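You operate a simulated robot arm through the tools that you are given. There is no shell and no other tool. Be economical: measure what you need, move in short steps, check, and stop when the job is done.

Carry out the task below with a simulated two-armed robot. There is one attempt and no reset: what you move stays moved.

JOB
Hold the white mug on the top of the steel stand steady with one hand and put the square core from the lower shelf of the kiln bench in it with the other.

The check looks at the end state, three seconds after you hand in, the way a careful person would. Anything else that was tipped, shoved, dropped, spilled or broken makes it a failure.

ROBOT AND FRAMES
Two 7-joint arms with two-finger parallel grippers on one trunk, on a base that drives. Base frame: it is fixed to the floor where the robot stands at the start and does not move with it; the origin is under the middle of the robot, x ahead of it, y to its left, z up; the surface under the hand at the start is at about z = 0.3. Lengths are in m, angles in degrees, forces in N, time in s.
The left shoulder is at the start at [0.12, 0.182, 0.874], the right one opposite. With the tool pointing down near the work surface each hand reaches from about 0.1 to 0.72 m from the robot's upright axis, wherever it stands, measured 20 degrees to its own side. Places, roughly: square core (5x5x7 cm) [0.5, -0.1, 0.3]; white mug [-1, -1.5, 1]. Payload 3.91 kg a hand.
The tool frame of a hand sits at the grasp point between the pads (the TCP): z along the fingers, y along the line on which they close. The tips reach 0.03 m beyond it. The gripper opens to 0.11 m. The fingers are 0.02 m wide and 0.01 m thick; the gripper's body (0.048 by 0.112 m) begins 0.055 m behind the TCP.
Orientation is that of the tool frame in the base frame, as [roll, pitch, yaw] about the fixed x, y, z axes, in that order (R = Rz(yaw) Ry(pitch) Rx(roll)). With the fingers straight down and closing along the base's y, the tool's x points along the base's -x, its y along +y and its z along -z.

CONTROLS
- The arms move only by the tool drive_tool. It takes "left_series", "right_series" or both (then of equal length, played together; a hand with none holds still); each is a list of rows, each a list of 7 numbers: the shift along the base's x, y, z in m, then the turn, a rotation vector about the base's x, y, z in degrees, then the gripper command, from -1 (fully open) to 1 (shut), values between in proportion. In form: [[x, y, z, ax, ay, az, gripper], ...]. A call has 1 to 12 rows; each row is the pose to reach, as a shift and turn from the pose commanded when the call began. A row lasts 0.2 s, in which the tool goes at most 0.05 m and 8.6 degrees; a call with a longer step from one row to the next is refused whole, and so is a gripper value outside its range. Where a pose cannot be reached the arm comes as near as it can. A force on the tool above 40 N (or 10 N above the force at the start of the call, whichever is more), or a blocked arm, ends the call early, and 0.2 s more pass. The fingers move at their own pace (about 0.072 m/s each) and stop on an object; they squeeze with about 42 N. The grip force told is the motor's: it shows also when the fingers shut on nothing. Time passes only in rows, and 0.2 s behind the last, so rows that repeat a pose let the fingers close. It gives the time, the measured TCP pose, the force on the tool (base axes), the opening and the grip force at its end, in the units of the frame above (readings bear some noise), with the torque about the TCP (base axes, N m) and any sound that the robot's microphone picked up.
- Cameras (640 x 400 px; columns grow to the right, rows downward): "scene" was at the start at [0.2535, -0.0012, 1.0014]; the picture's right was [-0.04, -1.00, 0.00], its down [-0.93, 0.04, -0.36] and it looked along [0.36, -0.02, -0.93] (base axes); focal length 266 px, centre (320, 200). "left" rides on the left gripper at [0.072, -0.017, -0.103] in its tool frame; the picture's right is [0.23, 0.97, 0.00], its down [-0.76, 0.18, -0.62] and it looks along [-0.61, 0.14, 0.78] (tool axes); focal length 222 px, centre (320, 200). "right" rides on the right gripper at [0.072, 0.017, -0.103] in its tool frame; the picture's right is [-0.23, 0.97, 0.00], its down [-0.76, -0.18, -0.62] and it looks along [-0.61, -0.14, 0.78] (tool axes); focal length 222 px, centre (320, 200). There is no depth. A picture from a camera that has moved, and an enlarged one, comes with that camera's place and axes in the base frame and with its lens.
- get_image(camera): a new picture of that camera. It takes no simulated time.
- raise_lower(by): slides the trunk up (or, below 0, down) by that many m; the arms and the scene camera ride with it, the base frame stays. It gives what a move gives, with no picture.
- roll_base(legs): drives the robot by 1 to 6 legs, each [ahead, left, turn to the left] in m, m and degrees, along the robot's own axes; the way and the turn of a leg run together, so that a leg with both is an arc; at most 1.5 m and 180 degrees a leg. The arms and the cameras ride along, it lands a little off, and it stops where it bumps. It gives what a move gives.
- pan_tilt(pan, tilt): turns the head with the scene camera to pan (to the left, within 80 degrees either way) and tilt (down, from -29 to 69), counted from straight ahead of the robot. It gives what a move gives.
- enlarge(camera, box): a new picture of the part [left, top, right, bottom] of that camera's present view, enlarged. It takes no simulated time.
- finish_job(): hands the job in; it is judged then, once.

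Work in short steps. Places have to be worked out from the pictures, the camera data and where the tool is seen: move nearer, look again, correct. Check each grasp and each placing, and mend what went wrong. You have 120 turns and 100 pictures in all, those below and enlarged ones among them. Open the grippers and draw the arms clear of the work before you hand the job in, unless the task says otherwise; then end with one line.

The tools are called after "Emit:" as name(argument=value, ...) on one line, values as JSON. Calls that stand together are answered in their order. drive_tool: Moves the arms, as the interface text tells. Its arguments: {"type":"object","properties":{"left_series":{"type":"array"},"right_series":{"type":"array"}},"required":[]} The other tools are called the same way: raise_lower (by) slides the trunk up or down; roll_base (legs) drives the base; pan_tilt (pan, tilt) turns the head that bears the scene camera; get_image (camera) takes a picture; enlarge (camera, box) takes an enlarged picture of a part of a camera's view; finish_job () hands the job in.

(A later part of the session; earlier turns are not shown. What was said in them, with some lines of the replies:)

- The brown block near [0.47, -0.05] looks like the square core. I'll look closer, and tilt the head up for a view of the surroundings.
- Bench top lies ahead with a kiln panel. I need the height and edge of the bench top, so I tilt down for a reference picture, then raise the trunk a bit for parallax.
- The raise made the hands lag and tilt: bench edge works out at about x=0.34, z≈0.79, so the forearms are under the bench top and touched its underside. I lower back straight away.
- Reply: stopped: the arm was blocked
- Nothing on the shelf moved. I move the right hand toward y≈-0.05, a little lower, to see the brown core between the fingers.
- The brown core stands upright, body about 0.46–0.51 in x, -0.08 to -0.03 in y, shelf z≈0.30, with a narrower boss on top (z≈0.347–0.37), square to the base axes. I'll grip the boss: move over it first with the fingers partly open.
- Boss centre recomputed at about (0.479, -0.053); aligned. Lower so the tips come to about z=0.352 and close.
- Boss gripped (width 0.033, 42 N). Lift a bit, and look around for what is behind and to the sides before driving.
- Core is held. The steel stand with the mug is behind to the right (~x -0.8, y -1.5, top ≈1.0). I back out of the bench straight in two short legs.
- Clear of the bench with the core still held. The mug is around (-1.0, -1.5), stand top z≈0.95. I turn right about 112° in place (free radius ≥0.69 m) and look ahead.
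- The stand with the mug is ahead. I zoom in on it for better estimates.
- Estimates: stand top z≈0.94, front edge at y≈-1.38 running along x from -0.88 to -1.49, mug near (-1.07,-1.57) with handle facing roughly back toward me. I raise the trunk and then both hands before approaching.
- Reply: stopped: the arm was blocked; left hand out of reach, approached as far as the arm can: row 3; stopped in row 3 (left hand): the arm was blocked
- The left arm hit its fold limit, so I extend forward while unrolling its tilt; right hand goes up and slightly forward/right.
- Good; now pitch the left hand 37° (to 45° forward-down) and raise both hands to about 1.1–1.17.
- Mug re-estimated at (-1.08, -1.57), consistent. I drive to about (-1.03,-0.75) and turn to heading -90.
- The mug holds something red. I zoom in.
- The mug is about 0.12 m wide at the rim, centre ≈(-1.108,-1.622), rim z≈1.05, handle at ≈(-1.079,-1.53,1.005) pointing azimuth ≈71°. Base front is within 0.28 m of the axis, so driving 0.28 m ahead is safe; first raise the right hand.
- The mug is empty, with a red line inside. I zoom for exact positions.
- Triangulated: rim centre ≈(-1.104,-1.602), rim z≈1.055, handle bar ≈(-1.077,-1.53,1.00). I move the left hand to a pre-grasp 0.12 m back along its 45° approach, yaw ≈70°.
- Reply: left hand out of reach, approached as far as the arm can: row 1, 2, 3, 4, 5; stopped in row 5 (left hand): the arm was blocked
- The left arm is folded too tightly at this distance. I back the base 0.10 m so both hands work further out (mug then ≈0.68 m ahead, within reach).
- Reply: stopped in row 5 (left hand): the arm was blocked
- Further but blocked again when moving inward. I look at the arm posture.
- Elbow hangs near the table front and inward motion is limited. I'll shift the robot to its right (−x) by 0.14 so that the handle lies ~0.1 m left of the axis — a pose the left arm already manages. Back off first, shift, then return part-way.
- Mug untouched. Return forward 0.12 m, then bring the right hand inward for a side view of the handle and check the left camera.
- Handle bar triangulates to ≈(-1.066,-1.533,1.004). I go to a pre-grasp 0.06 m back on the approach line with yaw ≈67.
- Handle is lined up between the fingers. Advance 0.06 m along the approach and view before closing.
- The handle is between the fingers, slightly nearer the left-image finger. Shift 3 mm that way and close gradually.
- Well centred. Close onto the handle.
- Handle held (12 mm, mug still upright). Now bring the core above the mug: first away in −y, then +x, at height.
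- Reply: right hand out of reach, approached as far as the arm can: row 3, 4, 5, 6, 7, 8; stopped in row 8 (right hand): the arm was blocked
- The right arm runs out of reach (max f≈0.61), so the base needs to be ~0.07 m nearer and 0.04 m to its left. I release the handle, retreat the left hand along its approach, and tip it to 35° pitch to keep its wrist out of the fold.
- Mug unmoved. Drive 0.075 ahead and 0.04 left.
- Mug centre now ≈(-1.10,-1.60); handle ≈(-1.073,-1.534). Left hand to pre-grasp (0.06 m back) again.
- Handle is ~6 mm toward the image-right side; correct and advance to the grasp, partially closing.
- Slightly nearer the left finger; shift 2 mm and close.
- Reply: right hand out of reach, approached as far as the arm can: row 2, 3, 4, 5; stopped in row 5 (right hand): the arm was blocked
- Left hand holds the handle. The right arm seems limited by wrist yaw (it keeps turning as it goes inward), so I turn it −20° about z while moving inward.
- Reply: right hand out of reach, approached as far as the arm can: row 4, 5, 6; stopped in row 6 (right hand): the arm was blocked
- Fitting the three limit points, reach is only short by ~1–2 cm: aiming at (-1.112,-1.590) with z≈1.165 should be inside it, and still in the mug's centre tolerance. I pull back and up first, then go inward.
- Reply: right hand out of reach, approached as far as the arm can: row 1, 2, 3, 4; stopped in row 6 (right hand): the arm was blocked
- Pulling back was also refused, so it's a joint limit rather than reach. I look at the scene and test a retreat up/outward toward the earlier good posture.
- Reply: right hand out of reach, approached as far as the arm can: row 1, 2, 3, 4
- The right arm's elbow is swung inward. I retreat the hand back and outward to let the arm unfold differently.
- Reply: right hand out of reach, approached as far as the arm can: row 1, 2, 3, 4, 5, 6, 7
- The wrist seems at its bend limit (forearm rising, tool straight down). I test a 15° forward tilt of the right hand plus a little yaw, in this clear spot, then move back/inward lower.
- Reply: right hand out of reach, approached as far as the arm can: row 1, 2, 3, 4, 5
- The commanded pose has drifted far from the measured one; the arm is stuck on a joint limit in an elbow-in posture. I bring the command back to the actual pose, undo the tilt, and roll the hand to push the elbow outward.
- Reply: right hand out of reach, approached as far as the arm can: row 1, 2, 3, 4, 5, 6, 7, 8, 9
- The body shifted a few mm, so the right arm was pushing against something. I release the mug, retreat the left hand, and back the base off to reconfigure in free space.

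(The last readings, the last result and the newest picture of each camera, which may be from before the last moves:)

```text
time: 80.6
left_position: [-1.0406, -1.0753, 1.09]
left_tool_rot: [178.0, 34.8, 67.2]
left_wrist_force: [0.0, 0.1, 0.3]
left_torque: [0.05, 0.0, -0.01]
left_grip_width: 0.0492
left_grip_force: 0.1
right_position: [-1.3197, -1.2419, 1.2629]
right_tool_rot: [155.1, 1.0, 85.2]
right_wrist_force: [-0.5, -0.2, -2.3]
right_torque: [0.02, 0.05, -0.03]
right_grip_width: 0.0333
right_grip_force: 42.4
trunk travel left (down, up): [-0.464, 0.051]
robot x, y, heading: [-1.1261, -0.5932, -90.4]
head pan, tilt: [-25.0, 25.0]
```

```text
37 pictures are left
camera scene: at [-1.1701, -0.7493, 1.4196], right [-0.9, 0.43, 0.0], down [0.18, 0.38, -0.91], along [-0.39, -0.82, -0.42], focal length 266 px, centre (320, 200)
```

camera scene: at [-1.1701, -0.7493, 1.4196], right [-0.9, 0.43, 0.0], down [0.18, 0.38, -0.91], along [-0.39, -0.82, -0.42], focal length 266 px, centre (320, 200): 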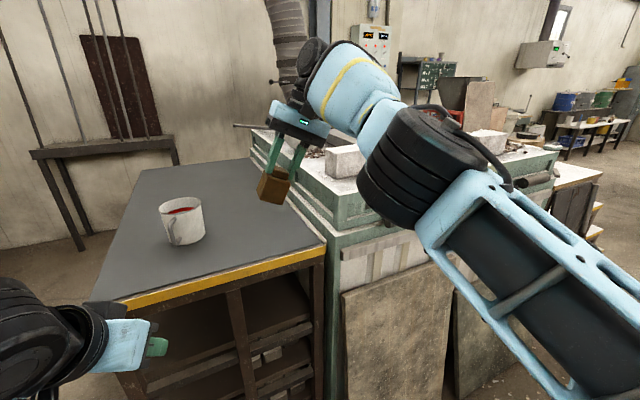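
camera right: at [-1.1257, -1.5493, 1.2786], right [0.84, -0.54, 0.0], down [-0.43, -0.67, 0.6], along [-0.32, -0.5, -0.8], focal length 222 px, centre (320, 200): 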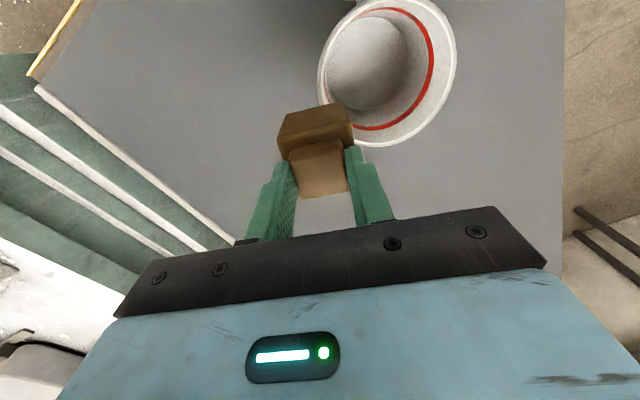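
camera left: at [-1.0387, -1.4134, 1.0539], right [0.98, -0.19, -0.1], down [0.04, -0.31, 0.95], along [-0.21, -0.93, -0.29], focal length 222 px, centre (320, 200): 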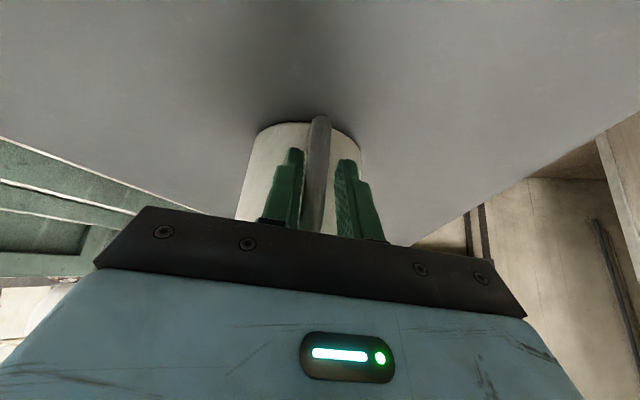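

Mug fine. Now raise the trunk the last 5 cm and try lowering/retracting the right hand in free space, undoing the roll.

Emit:
raise_lower(by=0.05)

Emit:
drive_tool(right_series=[[0, 0, -0.04, 0, 5, 0, 1], [0, 0, -0.08, 0, 10, 0, 1], [0, 0.02, -0.12, 0, 15, 0, 1], [0, 0.04, -0.16, 0, 20, 0, 1], [0, 0.06, -0.2, 0, 25, 0, 1], [0, 0.08, -0.24, 0, 25, 0, 1]])

Emit:
get_image(camera="scene")

```text
time: 81.5
left_position: [-1.0418, -1.0765, 1.1379]
left_tool_rot: [178.0, 34.6, 67.3]
left_wrist_force: [-0.2, 0.2, 0.0]
left_torque: [0.0, 0.0, 0.03]
left_grip_width: 0.0496
left_grip_force: 0.1
right_position: [-1.3205, -1.1882, 1.422]
right_tool_rot: [154.5, 11.2, 84.9]
right_wrist_force: [0.1, 0.1, -2.7]
right_torque: [0.02, 0.02, 0.04]
right_grip_width: 0.0333
right_grip_force: 41.9
trunk travel left (down, up): [-0.514, 0.001]
robot x, y, heading: [-1.1241, -0.5948, -90.5]
head pan, tilt: [-25.0, 25.0]
```

```text
time: 82.9
left_position: [-1.0413, -1.0757, 1.1401]
left_tool_rot: [177.9, 34.7, 67.2]
left_wrist_force: [0.1, 0.1, -0.2]
left_torque: [-0.01, -0.03, -0.01]
left_grip_width: 0.0497
left_grip_force: 0.0
right_position: [-1.3202, -1.1038, 1.1841]
right_tool_rot: [179.9, 12.6, 90.4]
right_wrist_force: [0.1, 0.0, -1.7]
right_torque: [0.01, -0.02, -0.02]
right_grip_width: 0.0334
right_grip_force: 42.1
trunk travel left (down, up): [-0.514, 0.001]
robot x, y, heading: [-1.1266, -0.5959, -90.7]
head pan, tilt: [-25.0, 25.0]
```

```text
36 pictures are left
camera scene: at [-1.1708, -0.6861, 1.475], right [-0.9, 0.43, 0.0], down [0.18, 0.38, -0.91], along [-0.39, -0.82, -0.42], focal length 266 px, centre (320, 200)
```

scene: 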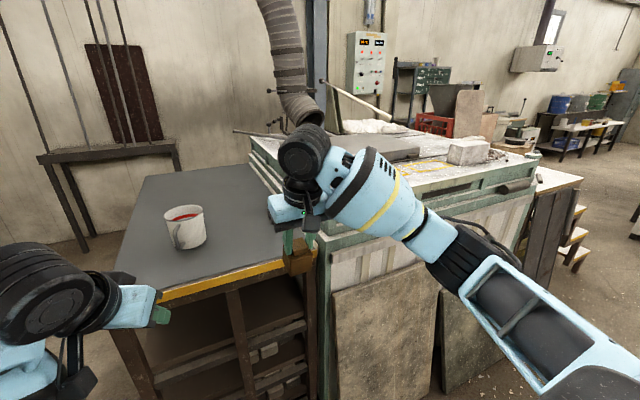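

The right arm is free again (elbow low) at this trunk height. I test the needed relative pose in free space: left hand moved aside first, right hand to f≈0.6, slightly left of the axis, tool straight down.

Emit:
drive_tool(left_series=[[0.04, 0, 0, 0, 0, 0, 0.1], [0.08, 0, 0, 0, 0, 0, 0.1], [0.12, 0, 0, 0, 0, 0, 0.1], [0.16, 0, 0, 0, 0, 0, 0.1], [0.2, 0, 0, 0, 0, 0, 0.1], [0.2, 0, 0, 0, 0, 0, 0.1]], right_series=[[0.0, -0.01, 0, 4, 0, 0, 1], [0.0, -0.02, 0, 8, 0, 0, 1], [0.04, -0.03, 0, 12.6, 0, 0, 1], [0.08, -0.04, 0, 12.6, 0, 0, 1], [0.12, -0.05, 0, 12.6, 0, 0, 1], [0.16, -0.06, 0, 12.6, 0, 0, 1]])

Emit:
drive_tool(right_series=[[0.03, -0.02, 0, 0, 0, 0, 1], [0.06, -0.035, -0.01, 0, 0, 0, 1], [0.06, -0.035, -0.02, 0, 0, 0, 1]])

Emit:
get_image(camera="scene")

```text
time: 84.3
left_position: [-0.8412, -1.0749, 1.1366]
left_tool_rot: [178.0, 34.9, 67.2]
left_wrist_force: [0.0, -0.2, 0.2]
left_torque: [0.03, 0.03, 0.0]
left_grip_width: 0.0497
left_grip_force: 0.0
right_position: [-1.1581, -1.1636, 1.1834]
right_tool_rot: [179.8, 0.0, 90.4]
right_wrist_force: [0.4, -0.5, -2.0]
right_torque: [0.03, 0.06, -0.04]
right_grip_width: 0.0333
right_grip_force: 42.1
trunk travel left (down, up): [-0.514, 0.001]
robot x, y, heading: [-1.1245, -0.5948, -90.6]
head pan, tilt: [-25.0, 25.0]
```

```text
time: 85.1
left_position: [-0.8432, -1.0746, 1.1374]
left_tool_rot: [177.9, 34.8, 67.2]
left_wrist_force: [-0.2, -0.2, 0.2]
left_torque: [-0.02, -0.03, 0.01]
left_grip_width: 0.0496
left_grip_force: 0.0
right_position: [-1.1175, -1.1771, 1.1617]
right_tool_rot: [179.8, 0.0, 90.3]
right_wrist_force: [0.4, -0.4, -1.8]
right_torque: [0.03, 0.02, 0.0]
right_grip_width: 0.0333
right_grip_force: 42.2
right hand out of reach, approached as far as the arm can: row 1, 2, 3
trunk travel left (down, up): [-0.514, 0.001]
robot x, y, heading: [-1.1235, -0.5937, -90.4]
head pan, tilt: [-25.0, 25.0]
```

```text
35 pictures are left
camera scene: at [-1.1697, -0.6867, 1.475], right [-0.9, 0.43, 0.0], down [0.18, 0.38, -0.91], along [-0.39, -0.82, -0.42], focal length 266 px, centre (320, 200)
```

scene: 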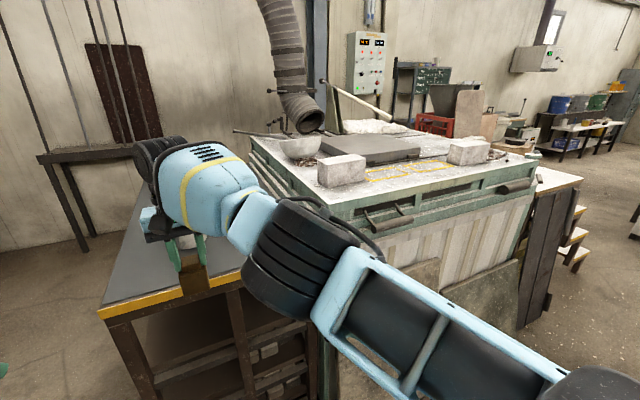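

That's the true reach limit here (arm straight, f≈0.58), since the trunk leans back near its top. A trunk 0.1 m lower should give more forward reach. I retract the right hand, lower the trunk 0.1, and test both working poses in free space.

Emit:
drive_tool(right_series=[[-0.02, 0.03, 0.02, 0, 0, 0, 1], [-0.04, 0.06, 0.05, 0, 0, 0, 1], [-0.06, 0.09, 0.08, 0, 0, 0, 1], [-0.08, 0.11, 0.1, 0, 0, 0, 1]], left_series=[[0, 0, 0.02, 0, 0, 0, 0.1], [0, 0, 0.04, 0, 0, 0, 0.1], [0, 0, 0.06, 0, 0, 0, 0.1], [0, 0, 0.06, 0, 0, 0, 0.1]])

Emit:
raise_lower(by=-0.1)

```text
time: 86.1
left_position: [-0.8432, -1.072, 1.1993]
left_tool_rot: [177.9, 35.0, 67.1]
left_wrist_force: [-0.4, 0.2, -0.7]
left_torque: [0.03, 0.0, -0.02]
left_grip_width: 0.0496
left_grip_force: 0.0
right_position: [-1.1971, -1.0655, 1.2661]
right_tool_rot: [179.8, -0.1, 90.4]
right_wrist_force: [1.4, 0.7, -1.6]
right_torque: [-0.03, -0.01, 0.04]
right_grip_width: 0.0332
right_grip_force: 41.8
trunk travel left (down, up): [-0.514, 0.001]
robot x, y, heading: [-1.1279, -0.5921, -90.5]
head pan, tilt: [-25.0, 25.0]
```

```text
time: 87.4
left_position: [-0.8408, -1.0753, 1.1005]
left_tool_rot: [177.9, 34.8, 67.2]
left_wrist_force: [0.4, -0.4, -0.1]
left_torque: [0.01, -0.04, -0.02]
left_grip_width: 0.0497
left_grip_force: 0.0
right_position: [-1.1982, -1.0701, 1.166]
right_tool_rot: [179.8, 0.0, 90.4]
right_wrist_force: [-0.3, -0.2, -1.5]
right_torque: [0.03, -0.03, -0.02]
right_grip_width: 0.0336
right_grip_force: 42.0
trunk travel left (down, up): [-0.414, 0.101]
robot x, y, heading: [-1.1238, -0.5974, -90.5]
head pan, tilt: [-25.0, 25.0]
```

Test in free space: left to its virtual handle grasp pose (as if mug at f=0.565), right moved slightly aside.

Emit:
drive_tool(left_series=[[-0.035, 0.005, -0.01, 0, 0, 0, 0.1], [-0.07, 0.01, -0.02, 0, 0, 0, 0.1], [-0.105, 0.015, -0.03, 0, 0, 0, 0.1], [-0.14, 0.017, -0.04, 0, 0, 0, 0.1], [-0.175, 0.017, -0.04, 0, 0, 0, 0.1], [-0.218, 0.017, -0.04, 0, 0, 0, 0.1], [-0.225, 0, -0.065, 0, 0, 0, 0.1], [-0.231, -0.015, -0.0895, 0, 0, 0, 0.1], [-0.231, -0.015, -0.0895, 0, 0, 0, 0.1]], right_series=[[-0.02, 0, 0.01, 0, 0, 0, 1], [-0.04, 0, 0.02, 0, 0, 0, 1], [-0.06, 0, 0.03, 0, 0, 0, 1], [-0.06, 0, 0.03, 0, 0, 0, 1], [-0.06, 0, 0.03, 0, 0, 0, 1], [-0.06, -0.02, 0.03, 0, 0, 0, 1], [-0.06, -0.04, 0.03, 0, 0, 0, 1], [-0.06, -0.06, 0.03, 0, 0, 0, 1], [-0.06, -0.08, 0.03, 0, 0, 0, 1]])

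```text
time: 89.4
left_position: [-1.0711, -1.0915, 1.0089]
left_tool_rot: [177.9, 35.0, 67.2]
left_wrist_force: [0.0, 1.0, 0.6]
left_torque: [0.01, -0.01, -0.02]
left_grip_width: 0.0496
left_grip_force: 0.0
right_position: [-1.2576, -1.1521, 1.1947]
right_tool_rot: [179.8, 0.0, 90.4]
right_wrist_force: [0.5, 0.5, -2.1]
right_torque: [0.03, 0.01, 0.04]
right_grip_width: 0.0333
right_grip_force: 41.7
trunk travel left (down, up): [-0.414, 0.101]
robot x, y, heading: [-1.1239, -0.5962, -90.5]
head pan, tilt: [-25.0, 25.0]
```

Left pose reachable. Now the right to the virtual mug centre, then down to release height.

Emit:
drive_tool(right_series=[[0.03, -0.01, 0, 0, 0, 0, 1], [0.06, -0.01, 0, 0, 0, 0, 1], [0.09, -0.01, 0, 0, 0, 0, 1], [0.12, -0.01, 0, 0, 0, 0, 1], [0.1536, -0.01, -0.015, 0, 0, 0, 1], [0.1536, -0.01, -0.045, 0, 0, 0, 1], [0.1536, -0.01, -0.085, 0, 0, 0, 1], [0.1536, -0.01, -0.125, 0, 0, 0, 1], [0.1536, -0.01, -0.165, 0, 0, 0, 1]])

Emit:
pan_tilt(pan=0, tilt=50)

Emit:
get_image(camera="scene")

```text
time: 91.4
left_position: [-1.0706, -1.0902, 1.0098]
left_tool_rot: [178.0, 34.9, 67.1]
left_wrist_force: [-0.2, -0.6, -0.9]
left_torque: [0.0, 0.0, -0.02]
left_grip_width: 0.0497
left_grip_force: 0.0
right_position: [-1.1044, -1.1599, 1.0296]
right_tool_rot: [179.9, 0.0, 90.5]
right_wrist_force: [1.4, 0.4, -3.0]
right_torque: [0.02, 0.0, 0.02]
right_grip_width: 0.0337
right_grip_force: 42.0
trunk travel left (down, up): [-0.414, 0.101]
robot x, y, heading: [-1.1288, -0.5958, -90.6]
head pan, tilt: [-25.0, 25.0]
```

```text
time: 92.3
left_position: [-1.0703, -1.0896, 1.0086]
left_tool_rot: [178.0, 34.8, 67.3]
left_wrist_force: [0.4, 0.5, 0.1]
left_torque: [0.02, 0.05, 0.04]
left_grip_width: 0.0496
left_grip_force: 0.0
right_position: [-1.1045, -1.1587, 1.0304]
right_tool_rot: [179.8, -0.1, 90.4]
right_wrist_force: [-1.2, -0.1, -2.7]
right_torque: [-0.01, 0.04, -0.01]
right_grip_width: 0.0334
right_grip_force: 41.5
trunk travel left (down, up): [-0.414, 0.101]
robot x, y, heading: [-1.1294, -0.596, -90.7]
head pan, tilt: [0.0, 50.0]
```

```text
34 pictures are left
camera scene: at [-1.1315, -0.7784, 1.3206], right [-1.0, 0.01, 0.0], down [0.01, 0.77, -0.64], along [-0.01, -0.64, -0.77], focal length 266 px, centre (320, 200)
```

scene: 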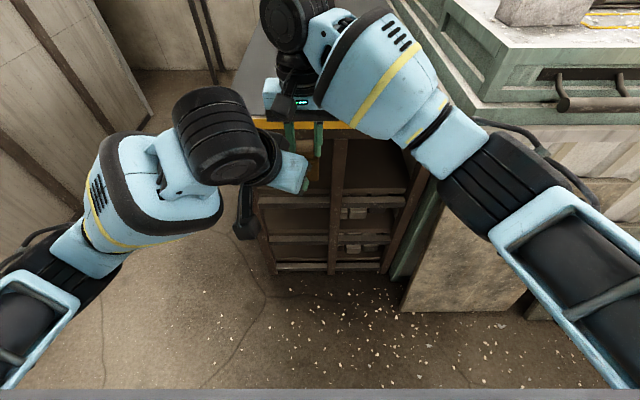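

Both poses work with no collision. I reverse to hover positions, then drive forward 0.30 and look before the last bit.

Emit:
drive_tool(right_series=[[0, 0, 0.04, 0, 0, 0, 1], [0, 0, 0.08, 0, 0, 0, 1], [0, 0, 0.12, 0, 0, 0, 1], [0, 0, 0.16, 0, 0, 0, 1], [-0.04, 0.005, 0.165, 0, 0, 0, 1], [-0.08, 0.01, 0.165, 0, 0, 0, 1], [-0.12, 0.01, 0.165, 0, 0, 0, 1], [-0.1536, 0.01, 0.165, 0, 0, 0, 1]], left_series=[[0, 0, 0, 0, 0, 0, 0.1], [0, 0, 0, 0, 0, 0, 0.1], [0, 0, 0, 0, 0, 0, 0.1], [0.006, 0.014, 0.022, 0, 0, 0, 0.1], [0.012, 0.028, 0.045, 0, 0, 0, 0.1], [0.018, 0.042, 0.068, 0, 0, 0, 0.1], [0.024, 0.056, 0.09, 0, 0, 0, 0.1], [0.024, 0.056, 0.09, 0, 0, 0, 0.1]])

Emit:
roll_base(legs=[[0.3, 0, 0]])

Emit:
get_image(camera="scene")

```text
time: 94.1
left_position: [-1.0478, -1.0348, 1.0972]
left_tool_rot: [177.9, 34.8, 67.3]
left_wrist_force: [-1.0, 0.3, -0.8]
left_torque: [-0.01, -0.04, -0.03]
left_grip_width: 0.0494
left_grip_force: 0.1
right_position: [-1.2604, -1.1497, 1.1986]
right_tool_rot: [179.9, -0.1, 90.5]
right_wrist_force: [0.4, 0.1, -2.3]
right_torque: [0.01, 0.02, -0.02]
right_grip_width: 0.0334
right_grip_force: 42.0
trunk travel left (down, up): [-0.414, 0.101]
robot x, y, heading: [-1.1245, -0.5985, -90.5]
head pan, tilt: [0.0, 50.0]
```

```text
time: 96.2
left_position: [-1.0501, -1.3325, 1.097]
left_tool_rot: [177.9, 34.9, 67.4]
left_wrist_force: [-0.5, 0.4, -0.6]
left_torque: [-0.02, 0.04, 0.0]
left_grip_width: 0.0494
left_grip_force: 0.1
right_position: [-1.2594, -1.4485, 1.1978]
right_tool_rot: [179.8, 0.0, 90.5]
right_wrist_force: [-0.5, 0.5, -2.2]
right_torque: [0.0, -0.03, 0.01]
right_grip_width: 0.0334
right_grip_force: 42.2
trunk travel left (down, up): [-0.414, 0.101]
robot x, y, heading: [-1.1276, -0.8922, -90.6]
head pan, tilt: [0.0, 50.0]
```

```text
33 pictures are left
camera scene: at [-1.1334, -1.0775, 1.3205], right [-1.0, 0.01, 0.0], down [0.01, 0.77, -0.64], along [0.0, -0.64, -0.77], focal length 266 px, centre (320, 200)
```

scene: 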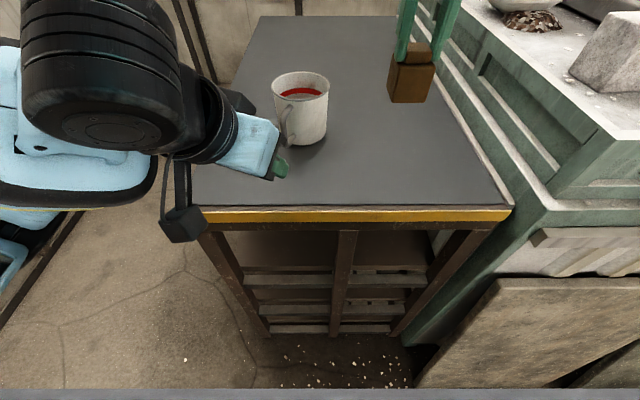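

Mug visible and untouched. I check left elbow clearance to the stand corner before the final 0.14 m.

Emit:
pan_tilt(pan=35, tilt=55)

Emit:
get_image(camera="scene")

Emit:
get_image(camera="right")

```text
time: 97.2
left_position: [-1.0498, -1.3332, 1.0973]
left_tool_rot: [177.8, 34.9, 67.4]
left_wrist_force: [-0.3, 0.6, 0.0]
left_torque: [-0.02, -0.02, -0.03]
left_grip_width: 0.0492
left_grip_force: 0.0
right_position: [-1.2591, -1.4491, 1.198]
right_tool_rot: [179.8, -0.1, 90.6]
right_wrist_force: [0.6, -0.6, -1.7]
right_torque: [0.01, 0.01, -0.02]
right_grip_width: 0.0333
right_grip_force: 42.0
trunk travel left (down, up): [-0.414, 0.101]
robot x, y, heading: [-1.1254, -0.8965, -90.4]
head pan, tilt: [35.0, 55.0]
```

```text
32 pictures are left
camera scene: at [-1.0921, -1.0597, 1.3141], right [-0.82, -0.57, 0.0], down [-0.46, 0.67, -0.57], along [0.33, -0.47, -0.82], focal length 266 px, centre (320, 200)
```

scene: 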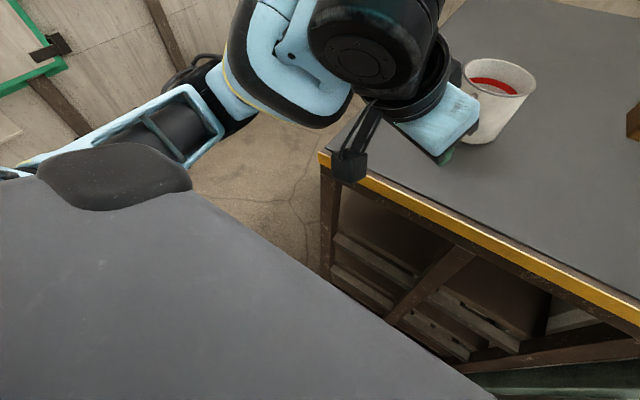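

```text
31 pictures are left
camera right: at [-1.2435, -1.3752, 1.3026], right [0.98, -0.22, 0.0], down [-0.17, -0.76, 0.62], along [-0.13, -0.61, -0.78], focal length 222 px, centre (320, 200)
```

right: 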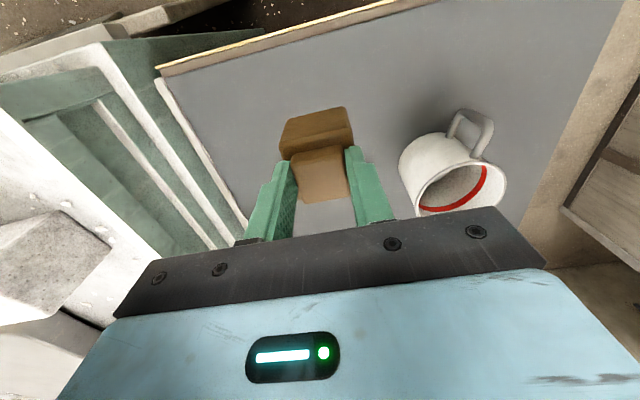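

Left elbow is at z≈1.08, clear above the stand top. Drive the final 0.138 m.

Emit:
roll_base(legs=[[0.138, 0, 0]])

Emit:
get_image(camera="left")

Emit:
get_image(camera="right")

```text
time: 98.5
left_position: [-1.0498, -1.4665, 1.0977]
left_tool_rot: [177.9, 34.9, 67.5]
left_wrist_force: [-0.4, 0.1, 0.2]
left_torque: [-0.06, 0.01, 0.0]
left_grip_width: 0.0495
left_grip_force: 0.0
right_position: [-1.2593, -1.5839, 1.1983]
right_tool_rot: [179.8, 0.0, 90.6]
right_wrist_force: [-0.6, -0.1, -2.4]
right_torque: [0.04, 0.02, 0.0]
right_grip_width: 0.0334
right_grip_force: 41.8
trunk travel left (down, up): [-0.414, 0.101]
robot x, y, heading: [-1.1229, -1.0252, -90.3]
head pan, tilt: [35.0, 55.0]
```

```text
30 pictures are left
camera left: at [-1.0229, -1.3513, 1.1406], right [0.98, -0.18, -0.1], down [0.04, -0.3, 0.95], along [-0.2, -0.94, -0.29], focal length 222 px, centre (320, 200)
```

left: 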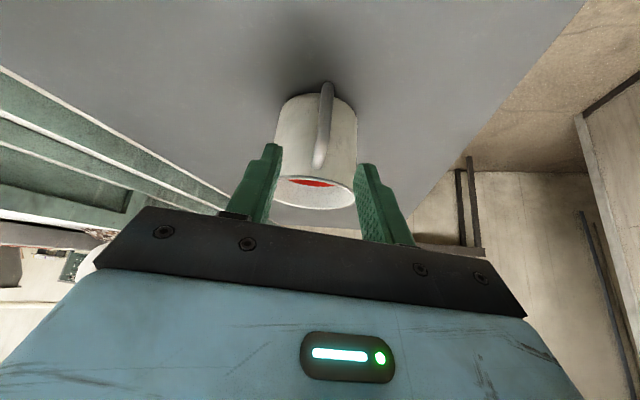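

```text
29 pictures are left
camera right: at [-1.2425, -1.5101, 1.3027], right [0.98, -0.22, 0.0], down [-0.17, -0.76, 0.62], along [-0.13, -0.61, -0.78], focal length 222 px, centre (320, 200)
```

right: 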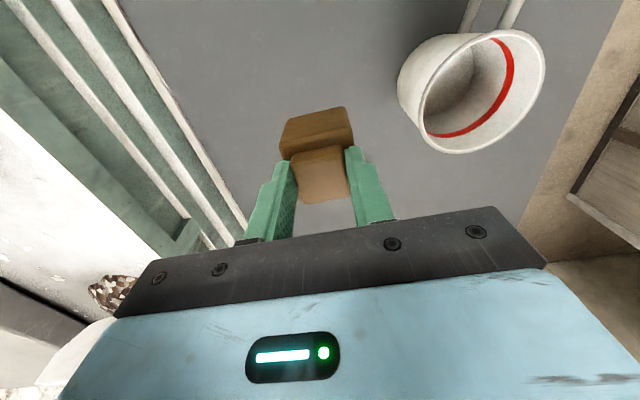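

Handle grasp TCP should be ≈(-1.062,-1.531,1.011). Go to pre-grasp and check.

Emit:
drive_tool(left_series=[[0.001, -0.011, -0.012, 0, 0, 0, 0.1], [0.001, -0.022, -0.025, 0, 0, 0, 0.1], [0.001, -0.033, -0.038, 0, 0, 0, 0.1], [0.001, -0.033, -0.038, 0, 0, 0, 0.1]])

Emit:
get_image(camera="left")

```text
time: 99.5
left_position: [-1.0463, -1.4987, 1.0591]
left_tool_rot: [178.0, 34.9, 67.5]
left_wrist_force: [-1.3, -0.4, -0.8]
left_torque: [0.01, -0.03, 0.0]
left_grip_width: 0.0496
left_grip_force: 0.0
right_position: [-1.2572, -1.5845, 1.1984]
right_tool_rot: [179.7, -0.1, 90.7]
right_wrist_force: [0.2, 1.2, -2.6]
right_torque: [0.0, 0.03, 0.04]
right_grip_width: 0.0335
right_grip_force: 42.3
trunk travel left (down, up): [-0.414, 0.101]
robot x, y, heading: [-1.1307, -1.0301, -90.2]
head pan, tilt: [35.0, 55.0]
```

```text
28 pictures are left
camera left: at [-1.0205, -1.3842, 1.1034], right [0.98, -0.18, -0.1], down [0.04, -0.3, 0.95], along [-0.2, -0.94, -0.29], focal length 222 px, centre (320, 200)
```

left: 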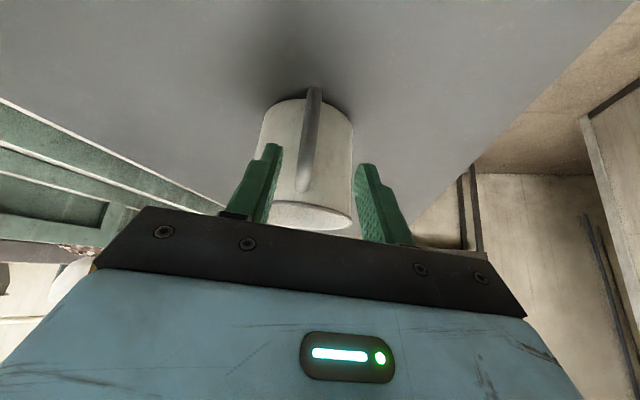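

Relative to earlier grasps, the handle sits ~5 mm to the left; correct while advancing, then partly close.

Emit:
drive_tool(left_series=[[-0.0046, 0.002, 0, 0, 0, 0, 0.1], [-0.009, -0.009, -0.016, 0, 0, 0, 0.1], [-0.0135, -0.0195, -0.033, 0, 0, 0, 0.1], [-0.018, -0.03, -0.049, 0, 0, 0, 0.1], [-0.018, -0.03, -0.049, 0, 0, 0, 0.3], [-0.018, -0.03, -0.049, 0, 0, 0, 0.5]])

Emit:
get_image(camera="left")

```text
time: 100.9
left_position: [-1.0655, -1.5312, 1.0112]
left_tool_rot: [177.8, 34.9, 67.5]
left_wrist_force: [0.7, -0.3, -0.4]
left_torque: [-0.01, -0.04, 0.0]
left_grip_width: 0.0274
left_grip_force: 0.1
right_position: [-1.258, -1.5846, 1.1997]
right_tool_rot: [179.8, 0.0, 90.7]
right_wrist_force: [-1.1, -0.3, -1.4]
right_torque: [0.04, 0.02, -0.01]
right_grip_width: 0.0333
right_grip_force: 42.0
trunk travel left (down, up): [-0.414, 0.101]
robot x, y, heading: [-1.1279, -1.0296, -90.2]
head pan, tilt: [35.0, 55.0]
```

```text
27 pictures are left
camera left: at [-1.0396, -1.416, 1.0536], right [0.98, -0.18, -0.1], down [0.04, -0.3, 0.95], along [-0.2, -0.94, -0.29], focal length 222 px, centre (320, 200)
```

left: 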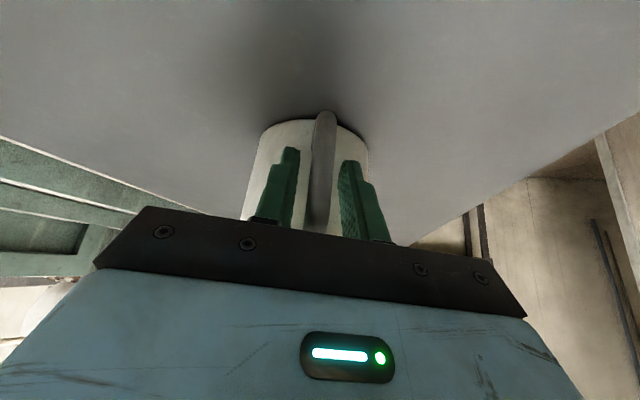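

Well centred. Close on the handle, then bring the right hand over the mug at hover height.

Emit:
drive_tool(left_series=[[0, 0, 0, 0, 0, 0, 0.65], [0, 0, 0, 0, 0, 0, 0.75], [0, 0, 0, 0, 0, 0, 0.85], [0, 0, 0, 0, 0, 0, 1], [0, 0, 0, 0, 0, 0, 1]])

Emit:
drive_tool(right_series=[[0.03, 0, 0, 0, 0, 0, 1], [0.06, 0, 0, 0, 0, 0, 1], [0.09, 0, 0, 0, 0, 0, 1], [0.12, -0.004, 0, 0, 0, 0, 1], [0.12, -0.004, 0, 0, 0, 0, 1]])

Emit:
get_image(camera="right")

Emit:
pan_tilt(pan=0, tilt=50)

Emit:
get_image(camera="scene")

```text
time: 102.1
left_position: [-1.0654, -1.5316, 1.0109]
left_tool_rot: [178.0, 34.9, 67.5]
left_wrist_force: [0.1, -2.3, 4.4]
left_torque: [-0.26, 0.4, 0.13]
left_grip_width: 0.0116
left_grip_force: 41.6
right_position: [-1.2595, -1.5837, 1.198]
right_tool_rot: [179.8, 0.1, 90.7]
right_wrist_force: [-0.2, 0.3, -1.5]
right_torque: [-0.02, 0.01, 0.01]
right_grip_width: 0.0332
right_grip_force: 42.6
trunk travel left (down, up): [-0.414, 0.101]
robot x, y, heading: [-1.1332, -1.0239, -90.3]
head pan, tilt: [35.0, 55.0]
```

```text
time: 103.3
left_position: [-1.0656, -1.5316, 1.0108]
left_tool_rot: [177.9, 34.9, 67.4]
left_wrist_force: [0.7, -0.1, 6.7]
left_torque: [-0.26, 0.44, 0.09]
left_grip_width: 0.0115
left_grip_force: 41.7
right_position: [-1.1378, -1.5922, 1.1975]
right_tool_rot: [179.7, 0.0, 90.8]
right_wrist_force: [0.8, 0.4, -2.7]
right_torque: [0.07, 0.01, 0.03]
right_grip_width: 0.0332
right_grip_force: 42.1
trunk travel left (down, up): [-0.414, 0.101]
robot x, y, heading: [-1.1344, -1.0283, -90.1]
head pan, tilt: [35.0, 55.0]
```

```text
26 pictures are left
camera right: at [-1.122, -1.5163, 1.3021], right [0.98, -0.22, 0.0], down [-0.17, -0.76, 0.62], along [-0.13, -0.61, -0.78], focal length 222 px, centre (320, 200)
```

right: 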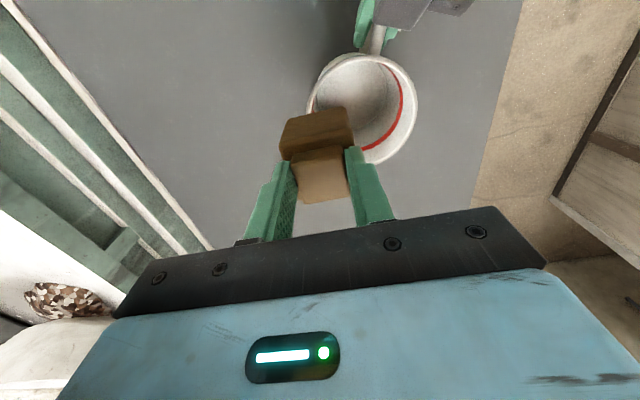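

```text
time: 104.3
left_position: [-1.0657, -1.5309, 1.0111]
left_tool_rot: [177.9, 34.9, 67.5]
left_wrist_force: [1.5, 0.1, 7.6]
left_torque: [-0.25, 0.49, 0.04]
left_grip_width: 0.0116
left_grip_force: 42.3
right_position: [-1.1367, -1.5895, 1.1995]
right_tool_rot: [179.7, 0.0, 90.8]
right_wrist_force: [-0.8, -0.1, -2.0]
right_torque: [0.01, 0.02, -0.01]
right_grip_width: 0.0333
right_grip_force: 41.8
trunk travel left (down, up): [-0.414, 0.101]
robot x, y, heading: [-1.1275, -1.0289, -90.5]
head pan, tilt: [0.0, 50.0]
```

```text
25 pictures are left
camera scene: at [-1.1332, -1.2112, 1.3207], right [-1.0, 0.0, 0.0], down [0.0, 0.77, -0.64], along [0.0, -0.64, -0.77], focal length 266 px, centre (320, 200)
```

scene: 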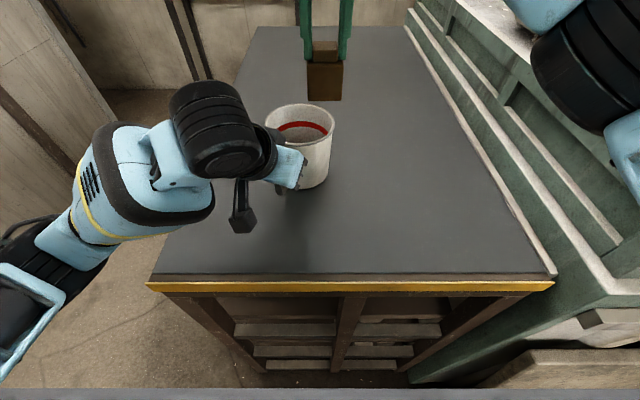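

Mug held firmly. Rim centre ≈(-1.097,-1.594). Move the right hand 0.04 inward, and view.

Emit:
drive_tool(right_series=[[0.02, -0.001, 0, 0, 0, 0, 1], [0.04, -0.002, -0.01, 0, 0, 0, 1], [0.04, -0.002, -0.02, 0, 0, 0, 1]])

Emit:
get_image(camera="right")

Emit:
enlarge(camera="scene", box=[220, 20, 400, 220])

```text
time: 105.1
left_position: [-1.0657, -1.531, 1.0108]
left_tool_rot: [177.9, 34.9, 67.5]
left_wrist_force: [-0.3, -0.3, 5.1]
left_torque: [-0.3, 0.48, 0.05]
left_grip_width: 0.0116
left_grip_force: 41.6
right_position: [-1.0977, -1.5912, 1.1791]
right_tool_rot: [179.9, 0.0, 90.7]
right_wrist_force: [-0.6, 0.2, -2.2]
right_torque: [0.0, -0.01, 0.01]
right_grip_width: 0.0334
right_grip_force: 42.1
trunk travel left (down, up): [-0.414, 0.101]
robot x, y, heading: [-1.1298, -1.0267, -90.2]
head pan, tilt: [0.0, 50.0]
```

```text
24 pictures are left
camera right: at [-1.0818, -1.5177, 1.2828], right [0.98, -0.22, 0.0], down [-0.17, -0.76, 0.62], along [-0.13, -0.61, -0.78], focal length 222 px, centre (320, 200)
```

right: 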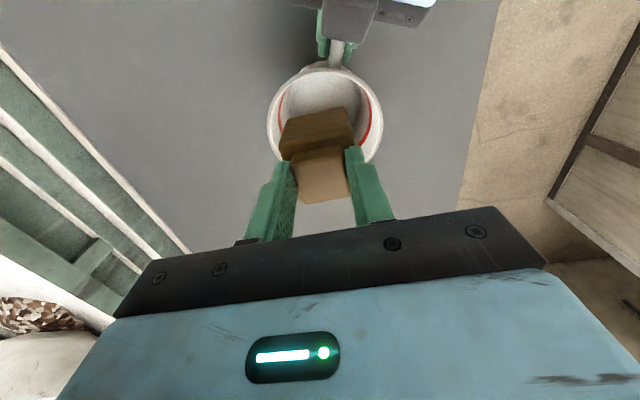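

```text
2.00 times, centred on (310, 120) of scene
camera zoom: at [-1.1335, -1.2113, 1.3206], right [-1.0, 0.0, 0.0], down [0.0, 0.77, -0.64], along [0.0, -0.64, -0.77], focal length 533 px, centre (340, 360)
```

zoom: 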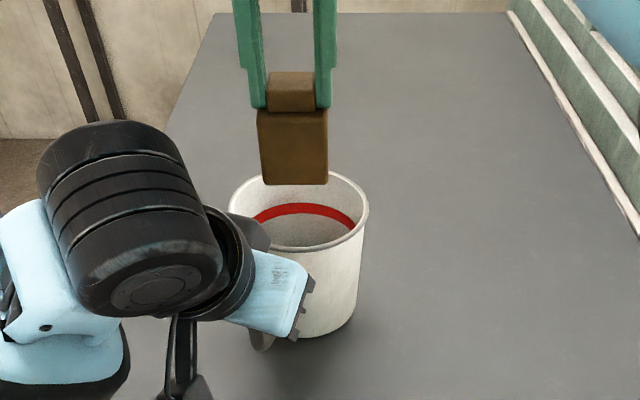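

Core is centred over the mug. Lower into it to TCP z≈1.09 and check.

Emit:
drive_tool(right_series=[[0.001, -0.001, -0.02, 0, 0, 0, 1], [0.001, -0.001, -0.04, 0, 0, 0, 1], [0.001, -0.001, -0.065, 0, 0, 0, 1], [0.001, -0.001, -0.089, 0, 0, 0, 1]])

Emit:
get_image(camera="right")

Emit:
enlarge(camera="scene", box=[220, 20, 400, 220])

```text
time: 106.1
left_position: [-1.0656, -1.532, 1.0105]
left_tool_rot: [177.9, 34.9, 67.4]
left_wrist_force: [1.8, -1.2, 4.6]
left_torque: [-0.19, 0.44, 0.03]
left_grip_width: 0.0115
left_grip_force: 42.0
right_position: [-1.096, -1.5913, 1.0916]
right_tool_rot: [179.8, 0.0, 90.8]
right_wrist_force: [0.1, -0.4, -1.4]
right_torque: [-0.01, -0.02, 0.0]
right_grip_width: 0.0335
right_grip_force: 41.9
trunk travel left (down, up): [-0.414, 0.101]
robot x, y, heading: [-1.1303, -1.0281, -90.0]
head pan, tilt: [0.0, 50.0]
```

```text
22 pictures are left
camera right: at [-1.0804, -1.5165, 1.1957], right [0.98, -0.22, 0.0], down [-0.17, -0.76, 0.62], along [-0.13, -0.61, -0.78], focal length 222 px, centre (320, 200)
```

right: 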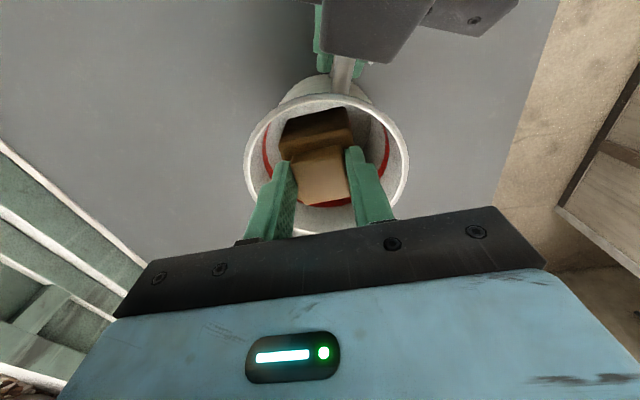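

```text
2.00 times, centred on (310, 120) of scene
camera zoom: at [-1.1333, -1.2114, 1.3206], right [-1.0, 0.0, 0.0], down [0.0, 0.77, -0.64], along [0.0, -0.64, -0.77], focal length 533 px, centre (340, 360)
```

zoom: 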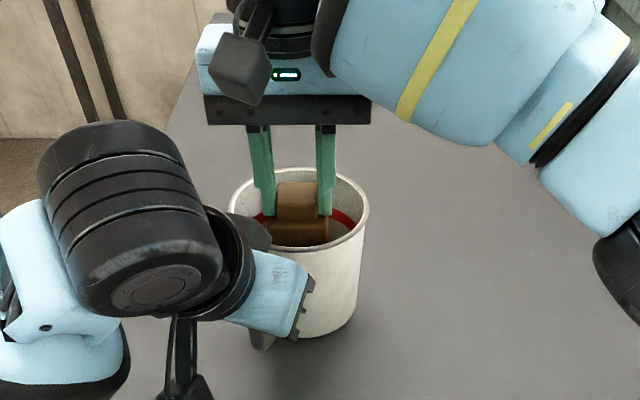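

Inside and centred. Lower slowly toward the mug floor, watching the force.

Emit:
drive_tool(right_series=[[0, 0, -0.012, 0, 0, 0, 1], [0, 0, -0.024, 0, 0, 0, 1], [0, 0, -0.036, 0, 0, 0, 1], [0, 0, -0.046, 0, 0, 0, 1], [0, 0, -0.053, 0, 0, 0, 1]])

```text
time: 107.3
left_position: [-1.066, -1.5299, 1.0105]
left_tool_rot: [178.1, 34.9, 67.5]
left_wrist_force: [-2.6, 1.9, 4.0]
left_torque: [0.01, 0.5, -0.16]
left_grip_width: 0.0116
left_grip_force: 42.5
right_position: [-1.0963, -1.5888, 1.0359]
right_tool_rot: [179.8, 0.0, 90.7]
right_wrist_force: [4.0, -4.6, 0.7]
right_torque: [-0.29, -0.33, 0.02]
right_grip_width: 0.0333
right_grip_force: 41.8
trunk travel left (down, up): [-0.414, 0.101]
robot x, y, heading: [-1.1263, -1.0271, -90.2]
head pan, tilt: [0.0, 50.0]
```

Small side contact (+x, −y on the tool); I nudge 3 mm that way and lower a few mm more.

Emit:
drive_tool(right_series=[[0.003, -0.003, 0, 0, 0, 0, 1], [0.003, -0.003, -0.004, 0, 0, 0, 1], [0.003, -0.003, -0.008, 0, 0, 0, 1]])

Emit:
get_image(camera="right")

```text
time: 108.1
left_position: [-1.0659, -1.5317, 1.0104]
left_tool_rot: [177.9, 34.8, 67.5]
left_wrist_force: [-0.5, 0.6, 1.5]
left_torque: [0.0, 0.34, -0.09]
left_grip_width: 0.0116
left_grip_force: 41.7
right_position: [-1.0953, -1.5932, 1.0307]
right_tool_rot: [179.8, -0.1, 90.7]
right_wrist_force: [-1.5, 0.0, -1.6]
right_torque: [-0.02, -0.02, 0.03]
right_grip_width: 0.033
right_grip_force: 41.6
trunk travel left (down, up): [-0.414, 0.101]
robot x, y, heading: [-1.1289, -1.0301, -90.4]
head pan, tilt: [0.0, 50.0]
```

```text
20 pictures are left
camera right: at [-1.079, -1.5191, 1.1341], right [0.98, -0.22, 0.0], down [-0.17, -0.76, 0.62], along [-0.13, -0.61, -0.78], focal length 222 px, centre (320, 200)
```

right: 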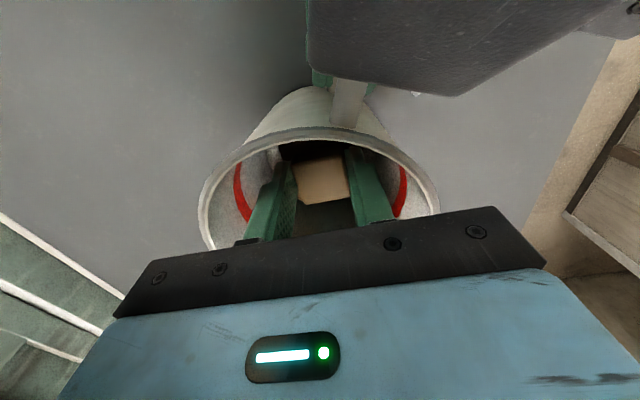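

Free again. A few more mm down until the floor is felt.

Emit:
drive_tool(right_series=[[0, -0.001, -0.003, 0, 0, 0, 1], [0, -0.001, -0.006, 0, 0, 0, 1], [0, -0.001, -0.009, 0, 0, 0, 1]])

```text
time: 109.0
left_position: [-1.0656, -1.5303, 1.0098]
left_tool_rot: [178.0, 34.7, 67.6]
left_wrist_force: [0.0, 2.0, 4.6]
left_torque: [0.35, 0.56, 0.01]
left_grip_width: 0.0117
left_grip_force: 41.8
right_position: [-1.0937, -1.5937, 1.0271]
right_tool_rot: [179.6, 0.6, 91.0]
right_wrist_force: [-2.3, 0.6, 8.3]
right_torque: [0.03, 0.25, -0.08]
right_grip_width: 0.0336
right_grip_force: 42.3
trunk travel left (down, up): [-0.414, 0.101]
robot x, y, heading: [-1.1281, -1.0306, -90.3]
head pan, tilt: [0.0, 50.0]
stopped in row 3 (right hand): the force on the tool passed its limit at 42 N (the readings are from after the stop); the commanded pose is now the measured one
```

Floor contact at TCP z=1.027, as predicted. Open modestly (≈0.05) and check release before lifting.

Emit:
drive_tool(right_series=[[0, 0, 0, 0, 0, 0, 0.35], [0, 0, 0, 0, 0, 0, 0.15], [0, 0, 0, 0, 0, 0, 0.12], [0, 0, 0, 0, 0, 0, 0.12]])

Emit:
drive_tool(right_series=[[0, 0, 0.015, 0, 0, 0, 0.12], [0, 0, 0.035, 0, 0, 0, 0.12], [0, 0, 0.055, 0, 0, 0, 0.12], [0, 0, 0.08, 0, 0, 0, 0.12], [0, 0, 0.11, 0, 0, 0, 0.12], [0, 0, 0.14, 0, 0, 0, 0.12]])

Emit:
get_image(camera="right")

Emit:
enlarge(camera="scene", box=[220, 20, 400, 220])

```text
time: 110.0
left_position: [-1.0656, -1.5311, 1.0105]
left_tool_rot: [177.8, 34.8, 67.7]
left_wrist_force: [0.5, -2.2, 7.2]
left_torque: [0.24, 0.81, 0.06]
left_grip_width: 0.0116
left_grip_force: 42.7
right_position: [-1.0943, -1.5933, 1.0266]
right_tool_rot: [179.6, 0.5, 90.9]
right_wrist_force: [-1.2, -0.7, 15.6]
right_torque: [0.02, 0.38, -0.01]
right_grip_width: 0.0459
right_grip_force: 0.0
trunk travel left (down, up): [-0.414, 0.101]
robot x, y, heading: [-1.1286, -1.0308, -90.1]
head pan, tilt: [0.0, 50.0]
```

```text
time: 111.4
left_position: [-1.0656, -1.5314, 1.0091]
left_tool_rot: [177.9, 34.9, 67.6]
left_wrist_force: [1.4, 1.2, 16.7]
left_torque: [-0.28, 0.93, 0.02]
left_grip_width: 0.0118
left_grip_force: 42.4
right_position: [-1.0943, -1.5929, 1.1666]
right_tool_rot: [179.7, 0.5, 90.9]
right_wrist_force: [-0.7, -0.1, 0.2]
right_torque: [0.0, 0.01, 0.0]
right_grip_width: 0.0482
right_grip_force: 0.0
trunk travel left (down, up): [-0.414, 0.101]
robot x, y, heading: [-1.1298, -1.0251, -89.9]
head pan, tilt: [0.0, 50.0]
```

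```text
19 pictures are left
camera right: at [-1.0794, -1.5178, 1.2701], right [0.98, -0.21, 0.01], down [-0.17, -0.76, 0.63], along [-0.13, -0.61, -0.78], focal length 222 px, centre (320, 200)
```

right: 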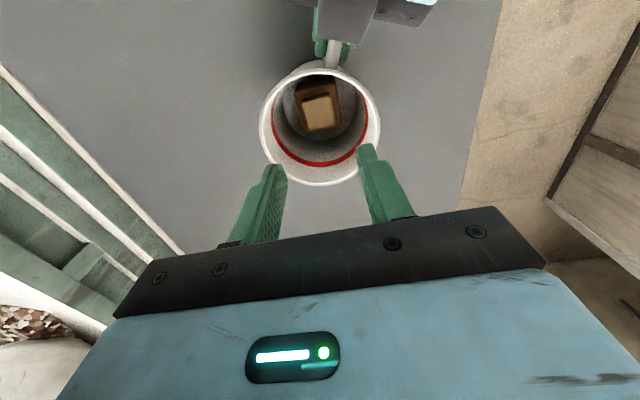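

```text
2.00 times, centred on (310, 120) of scene
camera zoom: at [-1.1335, -1.2105, 1.3208], right [-1.0, 0.0, 0.0], down [0.0, 0.77, -0.64], along [0.0, -0.64, -0.77], focal length 533 px, centre (340, 360)
```

zoom: 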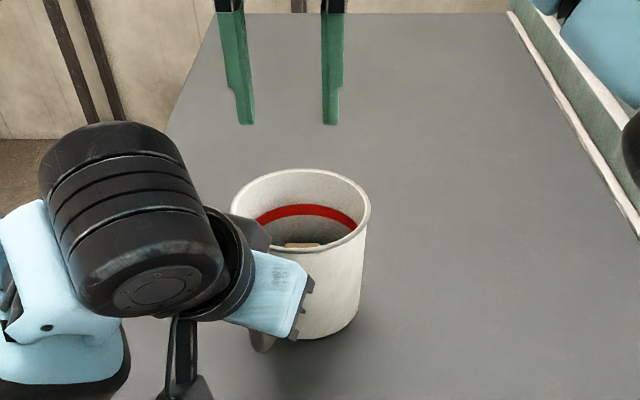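

The core stands in the mug. Move the right hand away (up, to the right), then open the left and retreat it.

Emit:
drive_tool(right_series=[[-0.03, 0.005, 0.02, 0, 0, 0, 0], [-0.07, 0.01, 0.03, 0, 0, 0, -0.5], [-0.11, 0.02, 0.04, 0, 0, 0, -1], [-0.15, 0.04, 0.04, 0, 0, 0, -1]])

Emit:
drive_tool(left_series=[[0, 0, 0, 0, 0, 0, 0.7], [0, 0, 0, 0, 0, 0, 0.5], [0, 0, 0, 0, 0, 0, 0.3], [0, 0, 0, 0, 0, 0, 0.1], [0, 0, 0, 0, 0, 0, 0.1]])

Emit:
get_image(camera="left")

```text
time: 112.4
left_position: [-1.0654, -1.5309, 1.0099]
left_tool_rot: [177.7, 34.8, 67.6]
left_wrist_force: [0.4, 0.3, 17.1]
left_torque: [-0.41, 1.04, 0.04]
left_grip_width: 0.0117
left_grip_force: 41.6
right_position: [-1.2446, -1.5554, 1.2058]
right_tool_rot: [179.6, 0.4, 91.1]
right_wrist_force: [0.6, -0.6, 0.5]
right_torque: [-0.03, 0.0, 0.0]
right_grip_width: 0.11
right_grip_force: 0.0
trunk travel left (down, up): [-0.414, 0.101]
robot x, y, heading: [-1.1288, -1.0266, -90.2]
head pan, tilt: [0.0, 50.0]
```

```text
time: 113.6
left_position: [-1.066, -1.5326, 1.0083]
left_tool_rot: [177.9, 34.5, 67.6]
left_wrist_force: [0.8, -0.7, 0.6]
left_torque: [-0.01, 0.01, -0.01]
left_grip_width: 0.0493
left_grip_force: 0.1
right_position: [-1.2446, -1.5568, 1.2053]
right_tool_rot: [179.6, 0.2, 90.9]
right_wrist_force: [0.7, 0.0, 0.4]
right_torque: [0.01, 0.01, -0.01]
right_grip_width: 0.1097
right_grip_force: 0.1
trunk travel left (down, up): [-0.414, 0.101]
robot x, y, heading: [-1.1299, -1.0276, -90.3]
head pan, tilt: [0.0, 50.0]
```

```text
17 pictures are left
camera left: at [-1.0394, -1.4164, 1.0526], right [0.98, -0.18, -0.1], down [0.04, -0.31, 0.95], along [-0.2, -0.93, -0.29], focal length 222 px, centre (320, 200)
```

left: 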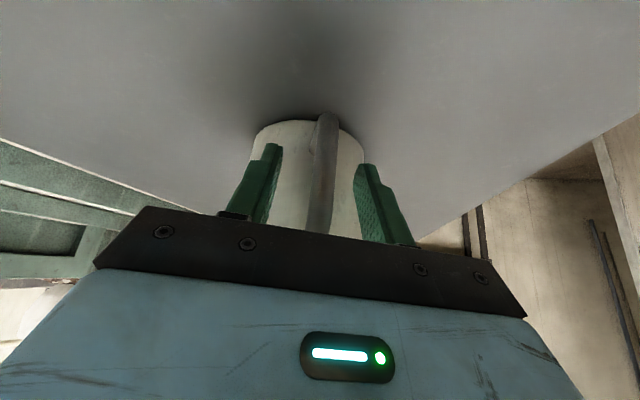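

Handle free, forces zero. Retreat the left hand along its approach, then view.

Emit:
drive_tool(left_series=[[0.006, 0.014, 0.02, 0, 0, 0, 0.1], [0.012, 0.028, 0.04, 0, 0, 0, 0.1], [0.018, 0.042, 0.06, 0, 0, 0, 0.1], [0.026, 0.058, 0.085, 0, 0, 0, 0.1], [0.05, 0.07, 0.1, 0, 0, 0, -0.5], [0.085, 0.085, 0.11, 0, 0, 0, -1], [0.11, 0.1, 0.11, 0, 0, 0, -1]])

Emit:
roll_base(legs=[[-0.25, 0, 0]])

Emit:
pan_tilt(pan=0, tilt=38)

Emit:
get_image(camera="scene")

Emit:
get_image(camera="right")

```text
time: 115.2
left_position: [-0.9524, -1.4337, 1.1205]
left_tool_rot: [177.8, 34.7, 67.6]
left_wrist_force: [0.7, 0.0, 0.0]
left_torque: [-0.03, 0.01, 0.01]
left_grip_width: 0.1099
left_grip_force: 0.0
right_position: [-1.2412, -1.5571, 1.2055]
right_tool_rot: [179.7, 0.3, 90.8]
right_wrist_force: [0.3, -0.2, 0.5]
right_torque: [0.02, 0.0, 0.0]
right_grip_width: 0.1099
right_grip_force: 0.1
trunk travel left (down, up): [-0.414, 0.101]
robot x, y, heading: [-1.13, -1.0235, -90.5]
head pan, tilt: [0.0, 50.0]
```

```text
time: 117.1
left_position: [-0.9533, -1.1824, 1.1188]
left_tool_rot: [177.9, 34.6, 67.5]
left_wrist_force: [0.1, -0.6, 0.2]
left_torque: [-0.01, 0.0, 0.02]
left_grip_width: 0.1098
left_grip_force: 0.0
right_position: [-1.2426, -1.3054, 1.2068]
right_tool_rot: [179.6, 0.2, 90.9]
right_wrist_force: [0.2, -0.1, 0.0]
right_torque: [-0.01, -0.01, -0.03]
right_grip_width: 0.1101
right_grip_force: 0.1
trunk travel left (down, up): [-0.414, 0.101]
robot x, y, heading: [-1.1298, -0.7775, -90.6]
head pan, tilt: [0.0, 50.0]
```

```text
time: 117.8
left_position: [-0.9529, -1.1826, 1.1188]
left_tool_rot: [177.9, 34.6, 67.5]
left_wrist_force: [-0.5, -0.2, -0.6]
left_torque: [0.03, 0.0, 0.0]
left_grip_width: 0.11
left_grip_force: 0.0
right_position: [-1.2422, -1.3059, 1.2058]
right_tool_rot: [179.6, 0.3, 90.8]
right_wrist_force: [-0.2, 0.3, -0.4]
right_torque: [0.0, 0.01, -0.02]
right_grip_width: 0.11
right_grip_force: 0.0
trunk travel left (down, up): [-0.414, 0.101]
robot x, y, heading: [-1.1264, -0.7749, -90.2]
head pan, tilt: [0.0, 38.0]
```

```text
16 pictures are left
camera scene: at [-1.1328, -0.9693, 1.3377], right [-1.0, 0.01, 0.0], down [0.0, 0.62, -0.79], along [0.0, -0.79, -0.62], focal length 266 px, centre (320, 200)
```

scene: 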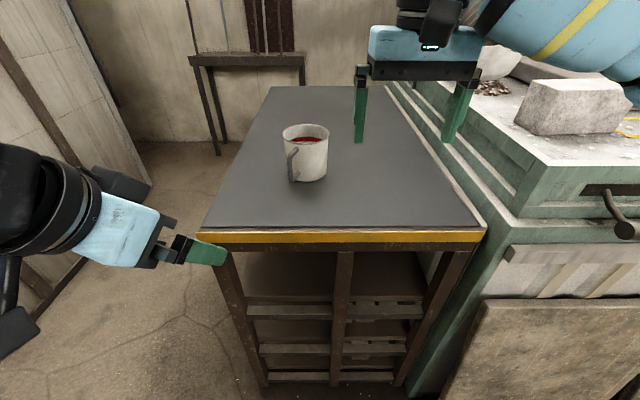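

```text
15 pictures are left
camera right: at [-1.2278, -1.2315, 1.3095], right [0.98, -0.21, 0.01], down [-0.17, -0.76, 0.63], along [-0.13, -0.61, -0.78], focal length 222 px, centre (320, 200)
```

right: 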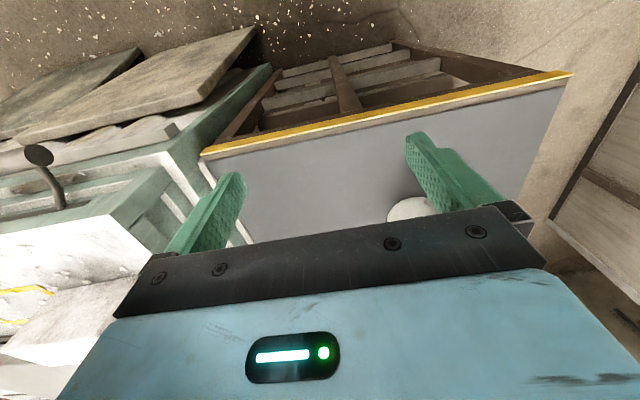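

The mug stands upright on the stand with the core inside, both hands are open and clear, and nothing else looks moved. Handing in.

Emit:
finish_job()

```text
The job is handed in.
```

The square core is upright inside the white mug on the steel stand. The left hand held the mug by its handle while the core went in, and both grippers are now open and clear of it.
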